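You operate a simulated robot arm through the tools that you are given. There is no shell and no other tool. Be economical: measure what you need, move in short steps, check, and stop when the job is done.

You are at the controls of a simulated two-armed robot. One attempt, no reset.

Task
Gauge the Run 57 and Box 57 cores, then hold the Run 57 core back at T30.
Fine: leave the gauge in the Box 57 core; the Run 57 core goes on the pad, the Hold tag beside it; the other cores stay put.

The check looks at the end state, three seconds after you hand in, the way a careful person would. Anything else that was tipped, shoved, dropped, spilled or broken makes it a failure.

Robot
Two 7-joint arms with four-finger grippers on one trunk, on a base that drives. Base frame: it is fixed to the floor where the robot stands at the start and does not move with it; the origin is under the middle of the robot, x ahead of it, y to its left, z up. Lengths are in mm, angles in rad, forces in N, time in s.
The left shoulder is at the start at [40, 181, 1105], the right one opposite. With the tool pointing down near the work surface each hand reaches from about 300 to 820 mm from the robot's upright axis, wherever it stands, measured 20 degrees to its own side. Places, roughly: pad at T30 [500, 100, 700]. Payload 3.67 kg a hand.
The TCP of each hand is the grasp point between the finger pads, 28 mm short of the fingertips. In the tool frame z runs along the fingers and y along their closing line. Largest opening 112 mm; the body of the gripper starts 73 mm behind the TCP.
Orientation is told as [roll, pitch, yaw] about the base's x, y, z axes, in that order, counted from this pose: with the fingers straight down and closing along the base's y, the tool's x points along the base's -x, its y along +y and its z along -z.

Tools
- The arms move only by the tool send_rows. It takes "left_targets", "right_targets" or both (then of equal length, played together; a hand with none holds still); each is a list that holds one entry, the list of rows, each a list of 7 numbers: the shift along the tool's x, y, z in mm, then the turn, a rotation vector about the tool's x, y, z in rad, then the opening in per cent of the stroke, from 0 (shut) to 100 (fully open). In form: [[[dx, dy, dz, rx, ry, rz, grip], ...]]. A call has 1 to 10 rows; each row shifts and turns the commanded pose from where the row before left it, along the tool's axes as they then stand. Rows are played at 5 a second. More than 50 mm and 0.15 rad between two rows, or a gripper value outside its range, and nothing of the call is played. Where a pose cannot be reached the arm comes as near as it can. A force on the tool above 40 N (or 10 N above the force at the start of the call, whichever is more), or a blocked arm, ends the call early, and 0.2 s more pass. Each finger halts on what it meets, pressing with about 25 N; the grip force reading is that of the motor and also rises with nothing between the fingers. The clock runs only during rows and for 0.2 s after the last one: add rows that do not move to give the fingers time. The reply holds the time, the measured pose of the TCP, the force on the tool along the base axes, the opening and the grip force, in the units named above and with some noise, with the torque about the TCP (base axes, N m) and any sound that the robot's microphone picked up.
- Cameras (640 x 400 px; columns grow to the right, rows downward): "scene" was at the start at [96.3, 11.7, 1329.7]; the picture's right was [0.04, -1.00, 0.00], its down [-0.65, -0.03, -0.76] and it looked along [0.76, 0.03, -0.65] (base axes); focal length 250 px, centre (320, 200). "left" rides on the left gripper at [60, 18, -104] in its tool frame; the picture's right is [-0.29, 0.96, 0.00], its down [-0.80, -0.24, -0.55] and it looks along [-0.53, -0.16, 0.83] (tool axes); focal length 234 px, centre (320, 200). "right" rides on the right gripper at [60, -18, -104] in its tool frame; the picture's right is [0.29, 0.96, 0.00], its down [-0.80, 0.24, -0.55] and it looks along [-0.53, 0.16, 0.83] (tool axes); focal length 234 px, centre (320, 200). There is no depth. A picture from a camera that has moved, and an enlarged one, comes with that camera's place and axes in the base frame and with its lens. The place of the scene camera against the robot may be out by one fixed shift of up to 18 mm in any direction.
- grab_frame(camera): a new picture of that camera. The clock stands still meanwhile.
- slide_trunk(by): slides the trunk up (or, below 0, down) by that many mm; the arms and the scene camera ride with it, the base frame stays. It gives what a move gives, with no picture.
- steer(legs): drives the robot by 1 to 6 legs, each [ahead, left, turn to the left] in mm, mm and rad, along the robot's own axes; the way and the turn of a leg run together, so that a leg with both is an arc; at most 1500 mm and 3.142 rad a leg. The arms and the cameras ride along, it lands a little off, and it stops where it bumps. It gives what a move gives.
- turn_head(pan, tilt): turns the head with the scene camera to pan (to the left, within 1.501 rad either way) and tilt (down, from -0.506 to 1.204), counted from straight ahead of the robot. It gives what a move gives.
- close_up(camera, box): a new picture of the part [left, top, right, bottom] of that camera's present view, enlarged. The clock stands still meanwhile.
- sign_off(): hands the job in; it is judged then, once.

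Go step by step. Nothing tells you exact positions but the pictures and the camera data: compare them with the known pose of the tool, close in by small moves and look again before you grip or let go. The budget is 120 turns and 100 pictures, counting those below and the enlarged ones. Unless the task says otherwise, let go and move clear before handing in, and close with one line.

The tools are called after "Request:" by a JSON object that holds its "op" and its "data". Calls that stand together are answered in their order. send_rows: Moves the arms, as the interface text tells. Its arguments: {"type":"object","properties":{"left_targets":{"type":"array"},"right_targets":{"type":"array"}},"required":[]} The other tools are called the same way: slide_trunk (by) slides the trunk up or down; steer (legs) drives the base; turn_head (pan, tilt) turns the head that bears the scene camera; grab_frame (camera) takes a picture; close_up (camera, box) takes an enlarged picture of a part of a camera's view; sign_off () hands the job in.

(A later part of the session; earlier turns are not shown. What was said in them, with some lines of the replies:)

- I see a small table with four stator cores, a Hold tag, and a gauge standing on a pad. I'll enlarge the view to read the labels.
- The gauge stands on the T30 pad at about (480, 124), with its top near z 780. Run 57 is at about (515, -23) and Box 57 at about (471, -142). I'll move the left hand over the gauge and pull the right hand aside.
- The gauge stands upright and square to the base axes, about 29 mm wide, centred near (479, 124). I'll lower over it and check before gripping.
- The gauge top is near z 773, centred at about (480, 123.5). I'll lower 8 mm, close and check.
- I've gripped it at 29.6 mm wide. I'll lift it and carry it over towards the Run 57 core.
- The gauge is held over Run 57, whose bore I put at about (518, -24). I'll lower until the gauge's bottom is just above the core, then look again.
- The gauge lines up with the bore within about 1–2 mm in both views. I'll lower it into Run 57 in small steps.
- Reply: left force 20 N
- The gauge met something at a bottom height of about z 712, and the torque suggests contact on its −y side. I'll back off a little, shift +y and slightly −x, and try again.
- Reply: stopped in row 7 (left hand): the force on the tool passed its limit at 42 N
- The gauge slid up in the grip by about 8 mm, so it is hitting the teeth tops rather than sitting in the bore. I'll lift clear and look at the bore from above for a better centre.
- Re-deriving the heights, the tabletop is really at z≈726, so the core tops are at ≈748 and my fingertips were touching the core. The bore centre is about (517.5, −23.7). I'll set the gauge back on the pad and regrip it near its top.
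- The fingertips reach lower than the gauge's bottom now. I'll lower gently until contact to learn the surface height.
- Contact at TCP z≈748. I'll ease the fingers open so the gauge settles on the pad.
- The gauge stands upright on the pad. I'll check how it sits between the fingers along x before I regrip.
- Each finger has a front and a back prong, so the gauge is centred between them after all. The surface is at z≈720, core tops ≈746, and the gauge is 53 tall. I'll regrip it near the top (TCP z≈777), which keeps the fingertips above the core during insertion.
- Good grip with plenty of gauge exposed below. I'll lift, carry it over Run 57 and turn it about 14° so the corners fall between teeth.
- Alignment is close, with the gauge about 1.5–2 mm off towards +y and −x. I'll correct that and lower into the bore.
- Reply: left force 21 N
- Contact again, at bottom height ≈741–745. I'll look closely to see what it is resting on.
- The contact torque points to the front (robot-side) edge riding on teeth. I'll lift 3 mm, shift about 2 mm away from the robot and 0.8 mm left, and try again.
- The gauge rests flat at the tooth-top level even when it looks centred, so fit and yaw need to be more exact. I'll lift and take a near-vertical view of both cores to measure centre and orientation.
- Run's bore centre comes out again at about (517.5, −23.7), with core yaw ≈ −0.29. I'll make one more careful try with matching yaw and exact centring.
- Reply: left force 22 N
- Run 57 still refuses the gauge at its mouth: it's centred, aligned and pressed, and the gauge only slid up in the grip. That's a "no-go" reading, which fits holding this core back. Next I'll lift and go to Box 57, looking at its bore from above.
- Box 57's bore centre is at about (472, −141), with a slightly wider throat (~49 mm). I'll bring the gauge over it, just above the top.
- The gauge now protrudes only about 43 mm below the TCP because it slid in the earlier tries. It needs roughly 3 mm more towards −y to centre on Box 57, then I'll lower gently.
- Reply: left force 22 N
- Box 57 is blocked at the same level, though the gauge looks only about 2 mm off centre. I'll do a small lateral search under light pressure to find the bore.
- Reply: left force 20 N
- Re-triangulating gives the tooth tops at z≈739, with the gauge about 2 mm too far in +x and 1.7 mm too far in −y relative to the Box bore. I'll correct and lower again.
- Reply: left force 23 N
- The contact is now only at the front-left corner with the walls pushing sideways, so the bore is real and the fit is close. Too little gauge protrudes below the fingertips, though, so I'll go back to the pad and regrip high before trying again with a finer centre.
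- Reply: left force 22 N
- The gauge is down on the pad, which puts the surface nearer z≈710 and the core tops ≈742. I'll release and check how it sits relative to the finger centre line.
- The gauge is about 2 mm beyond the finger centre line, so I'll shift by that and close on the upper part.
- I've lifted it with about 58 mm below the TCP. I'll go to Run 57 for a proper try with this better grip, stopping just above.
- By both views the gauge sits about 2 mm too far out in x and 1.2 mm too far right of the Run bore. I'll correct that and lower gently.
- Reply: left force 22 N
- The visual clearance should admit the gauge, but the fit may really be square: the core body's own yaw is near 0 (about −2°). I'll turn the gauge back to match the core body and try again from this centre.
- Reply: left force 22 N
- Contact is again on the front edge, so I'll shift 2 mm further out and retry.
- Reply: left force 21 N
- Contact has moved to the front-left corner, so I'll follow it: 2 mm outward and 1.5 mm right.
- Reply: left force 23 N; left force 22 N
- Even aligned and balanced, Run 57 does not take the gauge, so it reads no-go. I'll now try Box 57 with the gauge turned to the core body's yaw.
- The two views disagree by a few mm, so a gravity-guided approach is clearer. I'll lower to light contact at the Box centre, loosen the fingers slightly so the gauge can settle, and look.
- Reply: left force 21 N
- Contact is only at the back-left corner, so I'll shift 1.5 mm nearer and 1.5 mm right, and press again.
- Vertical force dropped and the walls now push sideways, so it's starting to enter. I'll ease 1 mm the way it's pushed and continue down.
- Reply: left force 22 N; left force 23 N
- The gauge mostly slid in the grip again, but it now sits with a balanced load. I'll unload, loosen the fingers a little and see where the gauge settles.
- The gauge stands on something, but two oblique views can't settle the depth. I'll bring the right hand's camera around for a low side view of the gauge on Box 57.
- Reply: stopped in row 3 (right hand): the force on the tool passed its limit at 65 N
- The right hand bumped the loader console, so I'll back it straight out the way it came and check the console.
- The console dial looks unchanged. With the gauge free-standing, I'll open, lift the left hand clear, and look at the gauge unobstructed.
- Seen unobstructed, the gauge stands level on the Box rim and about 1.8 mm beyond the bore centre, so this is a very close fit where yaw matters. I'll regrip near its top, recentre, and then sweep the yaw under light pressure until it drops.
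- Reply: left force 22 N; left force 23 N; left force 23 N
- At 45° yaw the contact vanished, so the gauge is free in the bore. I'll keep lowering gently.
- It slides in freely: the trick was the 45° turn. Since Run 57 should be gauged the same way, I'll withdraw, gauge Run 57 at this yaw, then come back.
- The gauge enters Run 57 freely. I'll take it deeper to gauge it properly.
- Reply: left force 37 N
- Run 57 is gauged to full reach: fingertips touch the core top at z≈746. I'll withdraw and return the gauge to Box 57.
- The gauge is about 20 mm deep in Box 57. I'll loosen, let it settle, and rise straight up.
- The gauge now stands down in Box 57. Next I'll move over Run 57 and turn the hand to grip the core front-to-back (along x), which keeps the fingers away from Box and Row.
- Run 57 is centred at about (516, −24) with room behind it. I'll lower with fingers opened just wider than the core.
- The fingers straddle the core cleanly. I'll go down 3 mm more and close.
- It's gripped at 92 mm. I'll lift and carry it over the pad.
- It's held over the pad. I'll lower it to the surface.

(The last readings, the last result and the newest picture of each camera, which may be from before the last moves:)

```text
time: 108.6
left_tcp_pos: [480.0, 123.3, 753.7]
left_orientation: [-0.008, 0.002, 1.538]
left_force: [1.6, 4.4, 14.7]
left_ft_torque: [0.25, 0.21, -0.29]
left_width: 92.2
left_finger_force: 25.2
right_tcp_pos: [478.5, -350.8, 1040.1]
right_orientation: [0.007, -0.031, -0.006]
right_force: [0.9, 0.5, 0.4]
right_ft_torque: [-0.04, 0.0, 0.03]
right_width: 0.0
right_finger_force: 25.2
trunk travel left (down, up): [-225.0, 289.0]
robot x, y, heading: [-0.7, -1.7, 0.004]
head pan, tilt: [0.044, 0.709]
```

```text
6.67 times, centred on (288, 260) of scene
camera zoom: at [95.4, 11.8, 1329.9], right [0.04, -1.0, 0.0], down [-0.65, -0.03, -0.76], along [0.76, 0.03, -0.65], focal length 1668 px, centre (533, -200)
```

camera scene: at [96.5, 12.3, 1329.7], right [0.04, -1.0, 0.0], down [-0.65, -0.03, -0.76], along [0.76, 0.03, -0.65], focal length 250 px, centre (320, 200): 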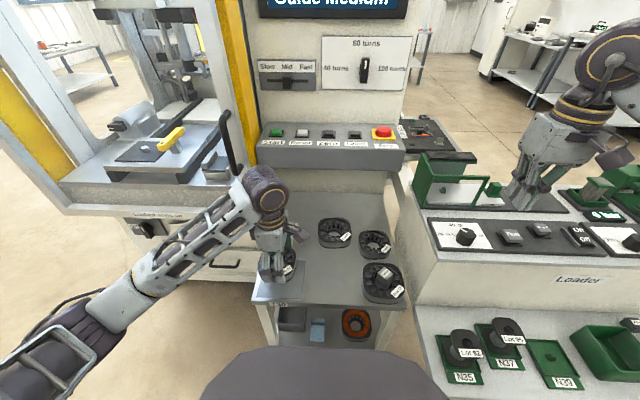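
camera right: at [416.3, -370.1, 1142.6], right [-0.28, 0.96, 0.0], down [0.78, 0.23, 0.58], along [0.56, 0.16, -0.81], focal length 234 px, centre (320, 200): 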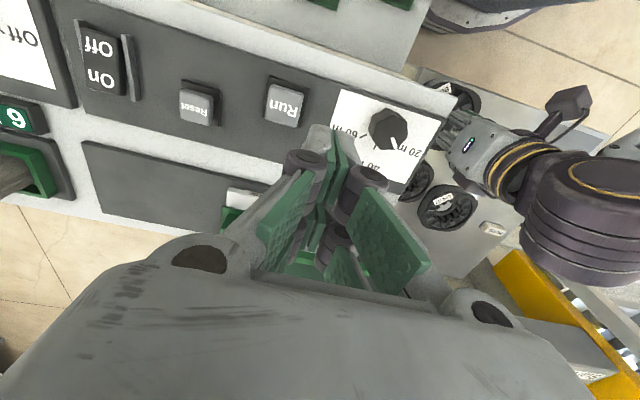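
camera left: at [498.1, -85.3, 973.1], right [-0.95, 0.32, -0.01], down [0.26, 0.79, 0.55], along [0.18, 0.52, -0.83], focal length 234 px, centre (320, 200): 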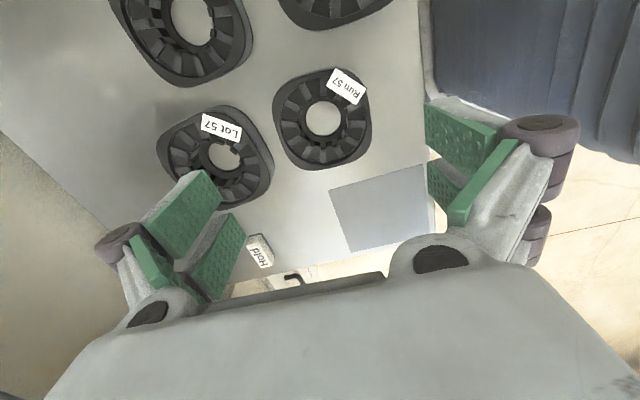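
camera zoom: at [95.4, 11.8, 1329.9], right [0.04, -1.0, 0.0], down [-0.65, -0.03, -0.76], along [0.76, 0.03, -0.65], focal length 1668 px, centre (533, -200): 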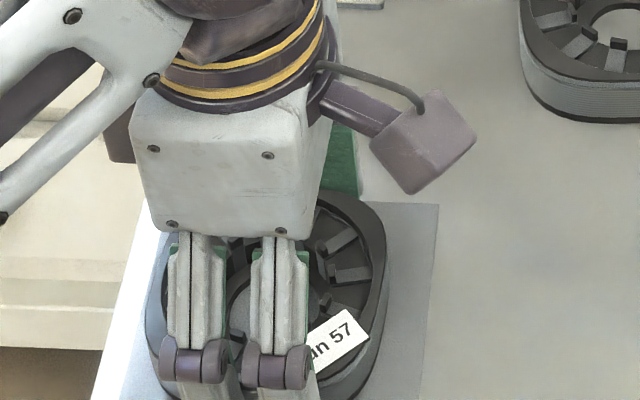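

The core is on the pad, about 4–5 mm left of its middle. I'll nudge it right, set it down, release and rise.

Request:
{"op": "send_rows", "data": {"left_targets": [[[0, 0, -5, 0, 0, 0, 50], [4, 0, 0, 0, 0, 0, 50], [0, 0, 2.5, 0, 0, 0, 50], [0, 0, 1.5, 0, 0, 0, 50], [0, 0, 0, 0, 0, 0, 78], [0, 0, 0, 0, 0, 0, 90], [0, 0, 0, 0, 0, 0, 97], [0, 0, -15, 0, 0, 0, 97], [0, 0, -30, 0, 0, 0, 97], [0, 0, -40, 0, 0, 0, 97]]]}}

Request:
{"op": "grab_frame", "data": {"camera": "left"}}

```text
time: 110.8
left_tcp_pos: [479.2, 118.1, 834.2]
left_orientation: [-0.003, 0.004, 1.539]
left_force: [0.0, -0.8, -0.5]
left_ft_torque: [0.05, -0.02, 0.0]
left_width: 108.5
left_finger_force: 0.2
right_tcp_pos: [479.1, -351.8, 1039.7]
right_orientation: [0.008, -0.032, -0.005]
right_force: [-1.0, 0.3, 0.6]
right_ft_torque: [0.0, 0.0, 0.0]
right_width: 0.2
right_finger_force: 25.2
trunk travel left (down, up): [-225.0, 289.0]
robot x, y, heading: [-3.9, -0.3, -0.003]
head pan, tilt: [0.044, 0.709]
```

```text
8 pictures are left
camera left: at [458.8, 59.2, 936.8], right [-0.95, 0.32, 0.0], down [0.26, 0.79, 0.55], along [0.18, 0.52, -0.83], focal length 234 px, centre (320, 200)
```

left: 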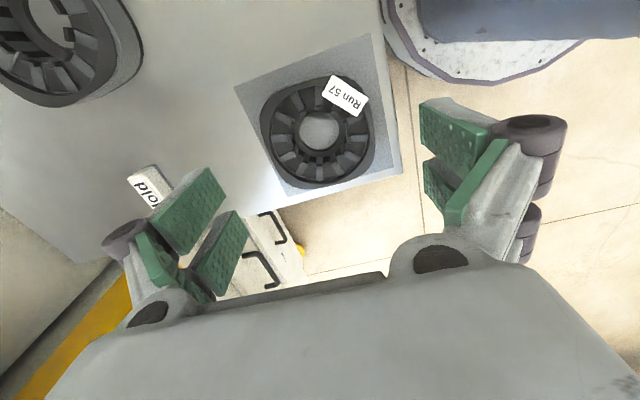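

The core sits fully on the pad. Now for the Hold tag at about (666, 118): I'll move towards it and turn the hand back to closing along y.

Request:
{"op": "send_rows", "data": {"left_targets": [[[-1.5, -45, 0, 0, 0, 0, 80], [-1.5, -45, 0, 0, 0, 0, 70], [0, -30, -5, 0, 0, 0, 70], [0, 0, 0, 0, 0, 0.15, 70], [0, 0, 0, 0, 0, 0.15, 70], [0, 0, 0, 0, 0, 0.15, 70], [0, 0, 0, 0, 0, 0.15, 70], [0, 0, 0, 0, 0, 0.15, 70], [0, 0, 0, 0, 0, 0.15, 70], [0, 0, 0, 0, 0, 0.15, 70]]]}}

Request:
{"op": "send_rows", "data": {"left_targets": [[[0, 0, 0, 0, 0, 0.15, 70], [0, 0, 0, 0, 0, 0.15, 70], [0, 0, 0, 0, 0, 0.15, 70], [0, 0, 0, 0, 0, 0.04, 70], [0, 0, 0, 0, 0, 0, 70]]]}}

Request:
{"op": "grab_frame", "data": {"camera": "left"}}

```text
time: 113.0
left_tcp_pos: [601.1, 119.0, 843.9]
left_orientation: [-0.004, -0.004, 0.486]
left_force: [0.2, -1.1, 0.6]
left_ft_torque: [-0.02, 0.01, -0.01]
left_width: 78.4
left_finger_force: 0.0
right_tcp_pos: [479.1, -351.9, 1039.8]
right_orientation: [0.007, -0.03, -0.005]
right_force: [0.0, 0.4, -0.5]
right_ft_torque: [-0.02, 0.01, 0.01]
right_width: 0.0
right_finger_force: 25.0
trunk travel left (down, up): [-225.0, 289.0]
robot x, y, heading: [-1.2, 0.9, 0.005]
head pan, tilt: [0.044, 0.709]
```

```text
time: 114.2
left_tcp_pos: [600.0, 118.9, 843.2]
left_orientation: [-0.004, -0.006, -0.001]
left_force: [-0.4, 0.0, -1.0]
left_ft_torque: [0.01, 0.04, 0.0]
left_width: 78.1
left_finger_force: 0.0
right_tcp_pos: [478.8, -350.7, 1039.4]
right_orientation: [0.006, -0.029, -0.007]
right_force: [0.3, -0.8, -0.4]
right_ft_torque: [-0.02, 0.02, -0.04]
right_width: 0.0
right_finger_force: 24.7
trunk travel left (down, up): [-225.0, 289.0]
robot x, y, heading: [-2.8, 0.7, -0.0]
head pan, tilt: [0.044, 0.709]
```

```text
7 pictures are left
camera left: at [540.0, 136.2, 945.0], right [0.29, 0.96, 0.0], down [0.79, -0.24, 0.56], along [0.53, -0.16, -0.83], focal length 234 px, centre (320, 200)
```

left: 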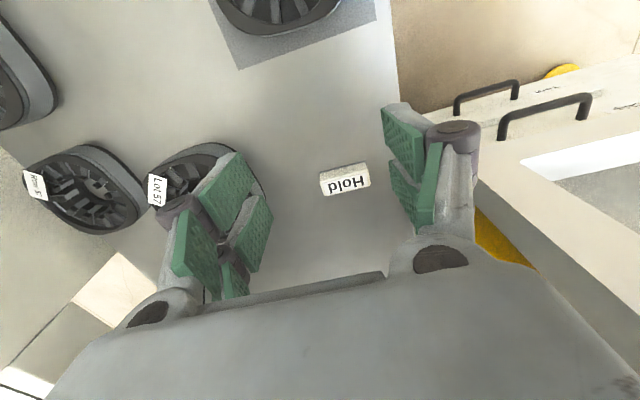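

The Hold tag is at about (664, 127), 51 mm wide along y and turned slightly. I'll move over it and descend most of the way.

Request:
{"op": "send_rows", "data": {"left_targets": [[[-32, 4.3, 0, 0, 0, 0, 70], [-32, 4.3, 0, 0, 0, 0.077, 70], [0, 0, 0, 0, 0, 0, 70], [0, 0, 30, 0, 0, 0, 70], [0, 0, 30, 0, 0, 0, 70], [0, 0, 20, 0, 0, 0, 70], [0, 0, 0, 0, 0, 0, 70]]]}}

Request:
{"op": "grab_frame", "data": {"camera": "left"}}

```text
time: 114.8
left_tcp_pos: [645.7, 126.0, 844.3]
left_orientation: [0.001, 0.013, -0.048]
left_force: [0.1, 0.0, -0.1]
left_ft_torque: [0.03, 0.01, 0.01]
left_width: 78.5
left_finger_force: 0.0
right_tcp_pos: [476.6, -351.2, 1041.6]
right_orientation: [0.008, -0.031, -0.004]
right_force: [-0.1, -0.2, -0.8]
right_ft_torque: [0.0, 0.01, -0.03]
right_width: 0.1
right_finger_force: 24.9
trunk travel left (down, up): [-225.0, 289.0]
robot x, y, heading: [-1.2, -3.2, 0.003]
head pan, tilt: [0.044, 0.709]
stopped in row 2 (left hand): the force on the tool passed its limit at 144 N (the readings are from after the stop); the commanded pose is now the measured one
```

```text
6 pictures are left
camera left: at [587.2, 145.7, 946.5], right [0.33, 0.94, 0.0], down [0.79, -0.28, 0.55], along [0.51, -0.18, -0.84], focal length 234 px, centre (320, 200)
```

left: 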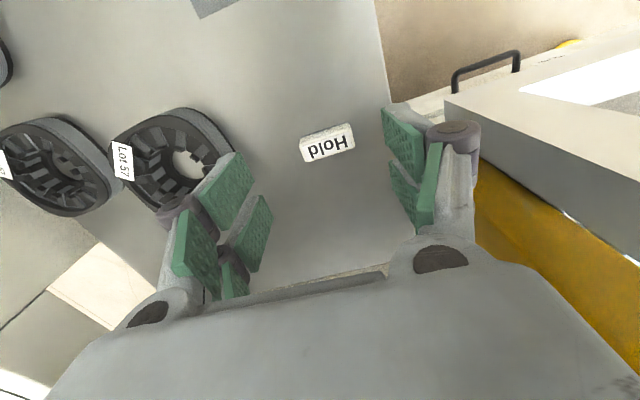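

The hand or wrist met the machine console behind the tag, so I'll back off and tilt the hand so the fingers point forward under it.

Request:
{"op": "send_rows", "data": {"left_targets": [[[15, 0, 0, 0, 0, 0, 70], [25, 0, 0, 0, 0, 0, 70], [0, 0, 0, 0, -0.1, 0, 70], [0, 0, 0, 0, -0.1, 0, 70], [0, 0, 0, 0, -0.1, 0, 70], [0, 0, 0, 0, -0.1, 0, 70], [0, 0, 0, 0, 0, 0, 70]]]}}

Request:
{"op": "grab_frame", "data": {"camera": "scene"}}

```text
time: 116.4
left_tcp_pos: [606.9, 126.9, 842.8]
left_orientation: [0.001, -0.391, -0.05]
left_force: [0.3, 0.0, -0.8]
left_ft_torque: [0.0, 0.02, 0.02]
left_width: 78.5
left_finger_force: 0.0
right_tcp_pos: [478.6, -350.8, 1038.9]
right_orientation: [0.009, -0.03, -0.006]
right_force: [0.3, 0.8, -0.2]
right_ft_torque: [-0.03, -0.04, 0.01]
right_width: 0.2
right_finger_force: 24.9
trunk travel left (down, up): [-225.0, 289.0]
robot x, y, heading: [0.8, -1.3, -0.0]
head pan, tilt: [0.044, 0.709]
```

```text
5 pictures are left
camera scene: at [96.7, 11.6, 1329.7], right [0.05, -1.0, 0.0], down [-0.65, -0.03, -0.76], along [0.76, 0.03, -0.65], focal length 250 px, centre (320, 200)
```

scene: 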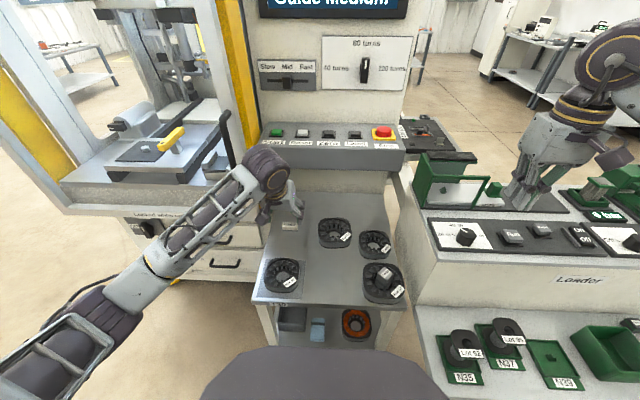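

The tilt worked and nothing looks disturbed. I'll approach the tag along a forward-down line.

Request:
{"op": "send_rows", "data": {"left_targets": [[[-5.4, 0.9, 25, 0, 0, 0, 70], [-5.4, 0.9, 25, 0, 0, 0, 70], [-5.4, 0.9, 25, 0, 0, 0, 70], [-2.1, 0.4, 10, 0, 0, 0, 70], [0, 0, 0, 0, 0, 0, 70]]]}}

Request:
{"op": "grab_frame", "data": {"camera": "left"}}

```text
time: 117.6
left_tcp_pos: [657.1, 126.1, 772.2]
left_orientation: [0.001, -0.389, -0.051]
left_force: [0.3, 0.5, 0.2]
left_ft_torque: [0.0, -0.01, 0.0]
left_width: 78.7
left_finger_force: 0.1
right_tcp_pos: [480.4, -351.4, 1040.1]
right_orientation: [0.007, -0.03, -0.004]
right_force: [-0.3, -0.6, -0.4]
right_ft_torque: [-0.02, -0.01, -0.03]
right_width: 0.0
right_finger_force: 25.5
trunk travel left (down, up): [-225.0, 289.0]
robot x, y, heading: [1.9, 4.9, 0.002]
head pan, tilt: [0.044, 0.709]
```

```text
4 pictures are left
camera left: at [563.7, 148.5, 843.9], right [0.31, 0.94, 0.11], down [0.51, -0.27, 0.81], along [0.8, -0.2, -0.57], focal length 234 px, centre (320, 200)
```

left: 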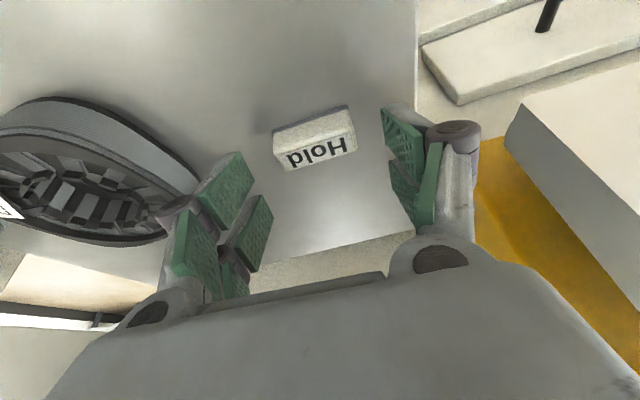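

The tag is centred between the fingers at about (665, 126). I'll do the last few mm, then close.

Request:
{"op": "send_rows", "data": {"left_targets": [[[-2.5, 0.3, 8, 0, 0, 0, 70], [-2.5, 0.3, 6, 0, 0, 0, 70], [0, 0, 2, 0, 0, 0, 70], [0, 0, 0, 0, 0, 0, 55], [0, 0, 0, 0, 0, 0, 40], [0, 0, 0, 0, 0, 0, 25], [0, 0, 0, 0, 0, 0, 20], [0, 0, 0, 0, 0, 0, 20]]]}}

```text
time: 119.4
left_tcp_pos: [667.9, 127.3, 759.3]
left_orientation: [0.002, -0.392, -0.05]
left_force: [0.4, 0.3, 1.9]
left_ft_torque: [-0.07, 0.01, -0.02]
left_width: 49.0
left_finger_force: 25.4
right_tcp_pos: [479.0, -350.6, 1039.5]
right_orientation: [0.008, -0.029, -0.006]
right_force: [0.2, 1.0, -0.5]
right_ft_torque: [0.01, 0.05, -0.05]
right_width: 0.0
right_finger_force: 24.4
trunk travel left (down, up): [-225.0, 289.0]
robot x, y, heading: [4.0, 0.8, 0.002]
head pan, tilt: [0.044, 0.709]
```

Tag gripped. I'll lift it back along the approach line, carry it to just behind the core, and stop slightly above the table.

Request:
{"op": "send_rows", "data": {"left_targets": [[[-7.6, 0, -18.5, 0, 0, 0, 20], [1.6, -0.5, -22.3, 0, 0, 0, 20], [31.2, -4, -12.8, 0, 0, 0, 20], [31.2, -4, -12.8, 0, 0, 0, 20], [31.2, -4, -12.9, 0, 0, 0, 20], [0, 0, 0, 0, 0, 0, 20], [4.7, 0, 11.4, 0, 0, 0, 20], [4.7, 0, 11.4, 0, 0, 0, 20], [0, 0, 0, 0, 0, 0, 20]]]}}

Request:
{"op": "close_up", "data": {"camera": "scene", "box": [240, 220, 336, 290]}}

```text
time: 121.4
left_tcp_pos: [554.8, 121.9, 772.1]
left_orientation: [0.001, -0.388, -0.051]
left_force: [0.3, -0.1, 0.2]
left_ft_torque: [0.02, 0.02, 0.02]
left_width: 49.0
left_finger_force: 25.1
right_tcp_pos: [479.6, -351.0, 1039.9]
right_orientation: [0.008, -0.03, -0.004]
right_force: [0.2, 0.7, 0.1]
right_ft_torque: [0.0, 0.03, -0.01]
right_width: 0.0
right_finger_force: 24.8
trunk travel left (down, up): [-225.0, 289.0]
robot x, y, heading: [2.4, 0.3, -0.002]
head pan, tilt: [0.044, 0.709]
```

```text
5.71 times, centred on (288, 255) of scene
camera zoom: at [96.3, 11.8, 1329.7], right [0.05, -1.0, 0.0], down [-0.65, -0.03, -0.76], along [0.76, 0.03, -0.65], focal length 1430 px, centre (503, -114)
```

zoom: 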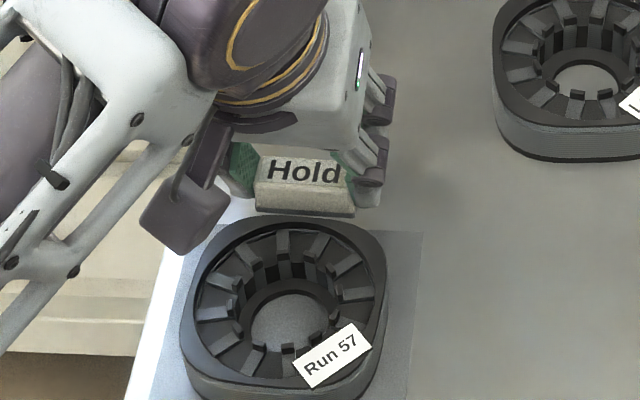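

The tag hangs right behind the core on the pad. I'll lower it to the table, release, and rise.

Request:
{"op": "send_rows", "data": {"left_targets": [[[1.9, 0, 4.6, 0, 0, 0, 20], [1.9, 0, 4.6, 0, 0, 0, 20], [0.8, 0, 1.9, 0, 0, 0, 20], [0.2, 0, 0.6, 0, 0, 0, 20], [0, 0, 0, 0, 0, 0, 20]]]}}

```text
time: 122.6
left_tcp_pos: [553.3, 119.0, 761.7]
left_orientation: [0.0, -0.39, -0.051]
left_force: [0.0, 1.0, 0.3]
left_ft_torque: [0.03, 0.02, -0.02]
left_width: 48.8
left_finger_force: 25.6
right_tcp_pos: [479.9, -351.6, 1038.3]
right_orientation: [0.007, -0.029, -0.005]
right_force: [-0.4, 0.2, 0.7]
right_ft_torque: [0.02, -0.05, 0.02]
right_width: 0.0
right_finger_force: 25.3
trunk travel left (down, up): [-225.0, 289.0]
robot x, y, heading: [0.5, -0.1, -0.002]
head pan, tilt: [0.044, 0.709]
```

Request:
{"op": "send_rows", "data": {"left_targets": [[[0.4, 0, 0.9, 0, 0, 0, 20], [0.4, 0, 0.9, 0, 0, 0, 20], [0, 0, 0, 0, 0, 0, 20]]]}}

```text
time: 123.4
left_tcp_pos: [554.0, 121.3, 759.5]
left_orientation: [0.002, -0.389, -0.047]
left_force: [-0.3, 0.3, 0.3]
left_ft_torque: [-0.02, -0.02, 0.01]
left_width: 48.7
left_finger_force: 25.6
right_tcp_pos: [479.0, -350.0, 1038.6]
right_orientation: [0.005, -0.028, -0.005]
right_force: [0.7, -0.6, -0.4]
right_ft_torque: [-0.01, -0.04, 0.01]
right_width: 0.0
right_finger_force: 25.0
trunk travel left (down, up): [-225.0, 289.0]
robot x, y, heading: [-0.7, -1.5, -0.002]
head pan, tilt: [0.044, 0.709]
```

The tag is at its pick-up height, so I'll go 0.6 mm further, release gently and rise.

Request:
{"op": "send_rows", "data": {"left_targets": [[[0.2, 0, 0.6, 0, 0, 0, 20], [0, 0, 0, 0, 0, 0, 46], [0, 0, 0, 0, 0, 0, 52], [0, 0, 0, 0, 0, 0, 60], [-3.8, 0, -9.2, 0, 0, 0, 62], [-9.5, 0, -23, 0, 0, 0, 62], [-11, 0, -28, 0, 0, 0, 62], [0, 10, -40, 0, 0, 0, 62], [0, 10, -40, 0, 0, 0, 62], [0, 0, 0, 0, 0, 0, 62]]]}}

Request:
{"op": "grab_frame", "data": {"camera": "scene"}}

```text
time: 125.6
left_tcp_pos: [524.3, 141.3, 898.5]
left_orientation: [0.001, -0.389, -0.051]
left_force: [0.0, -0.5, 0.4]
left_ft_torque: [-0.01, -0.01, 0.01]
left_width: 69.6
left_finger_force: 0.0
right_tcp_pos: [479.8, -352.1, 1038.6]
right_orientation: [0.008, -0.029, -0.005]
right_force: [0.9, -0.5, 0.9]
right_ft_torque: [0.03, 0.03, 0.02]
right_width: 0.1
right_finger_force: 24.9
trunk travel left (down, up): [-225.0, 289.0]
robot x, y, heading: [-1.8, 1.6, 0.0]
head pan, tilt: [0.044, 0.709]
```

```text
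2 pictures are left
camera scene: at [96.5, 10.8, 1329.6], right [0.05, -1.0, 0.0], down [-0.65, -0.03, -0.76], along [0.76, 0.04, -0.65], focal length 250 px, centre (320, 200)
```

scene: 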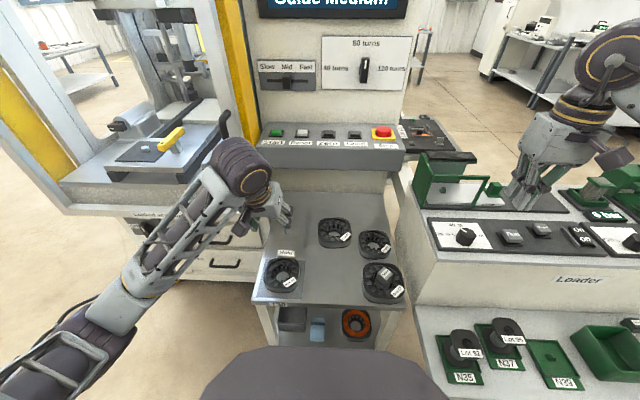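

Request:
{"op": "close_up", "data": {"camera": "scene", "box": [240, 210, 416, 320]}}

```text
3.64 times, centred on (328, 265) of scene
camera zoom: at [96.5, 10.8, 1329.6], right [0.05, -1.0, 0.0], down [-0.65, -0.03, -0.76], along [0.76, 0.04, -0.65], focal length 910 px, centre (291, -36)
```

zoom: 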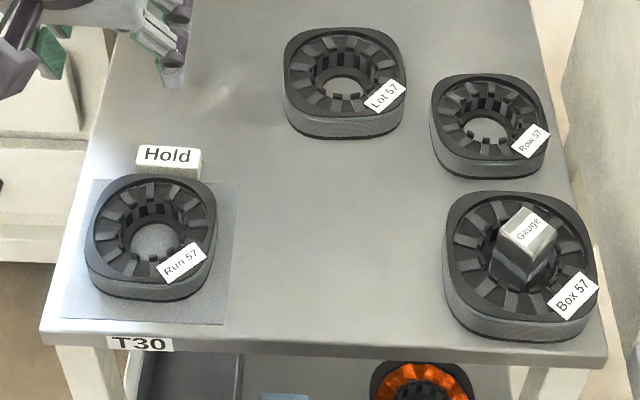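

The gauge is seated in Box 57, Run 57 sits on the T30 pad with the Hold tag right behind it, the other cores are where they were, and both hands are clear. Handing in.

Request:
{"op": "sign_off", "data": {}}

```text
The job is handed in.
```

I gauged both the Run 57 and Box 57 cores. The gauge is left in Box 57, and the Run 57 core is on the T30 pad with the Hold tag beside it. Along the way the right hand bumped the loader console and the left hand the machine console; the later pictures show nothing moved.
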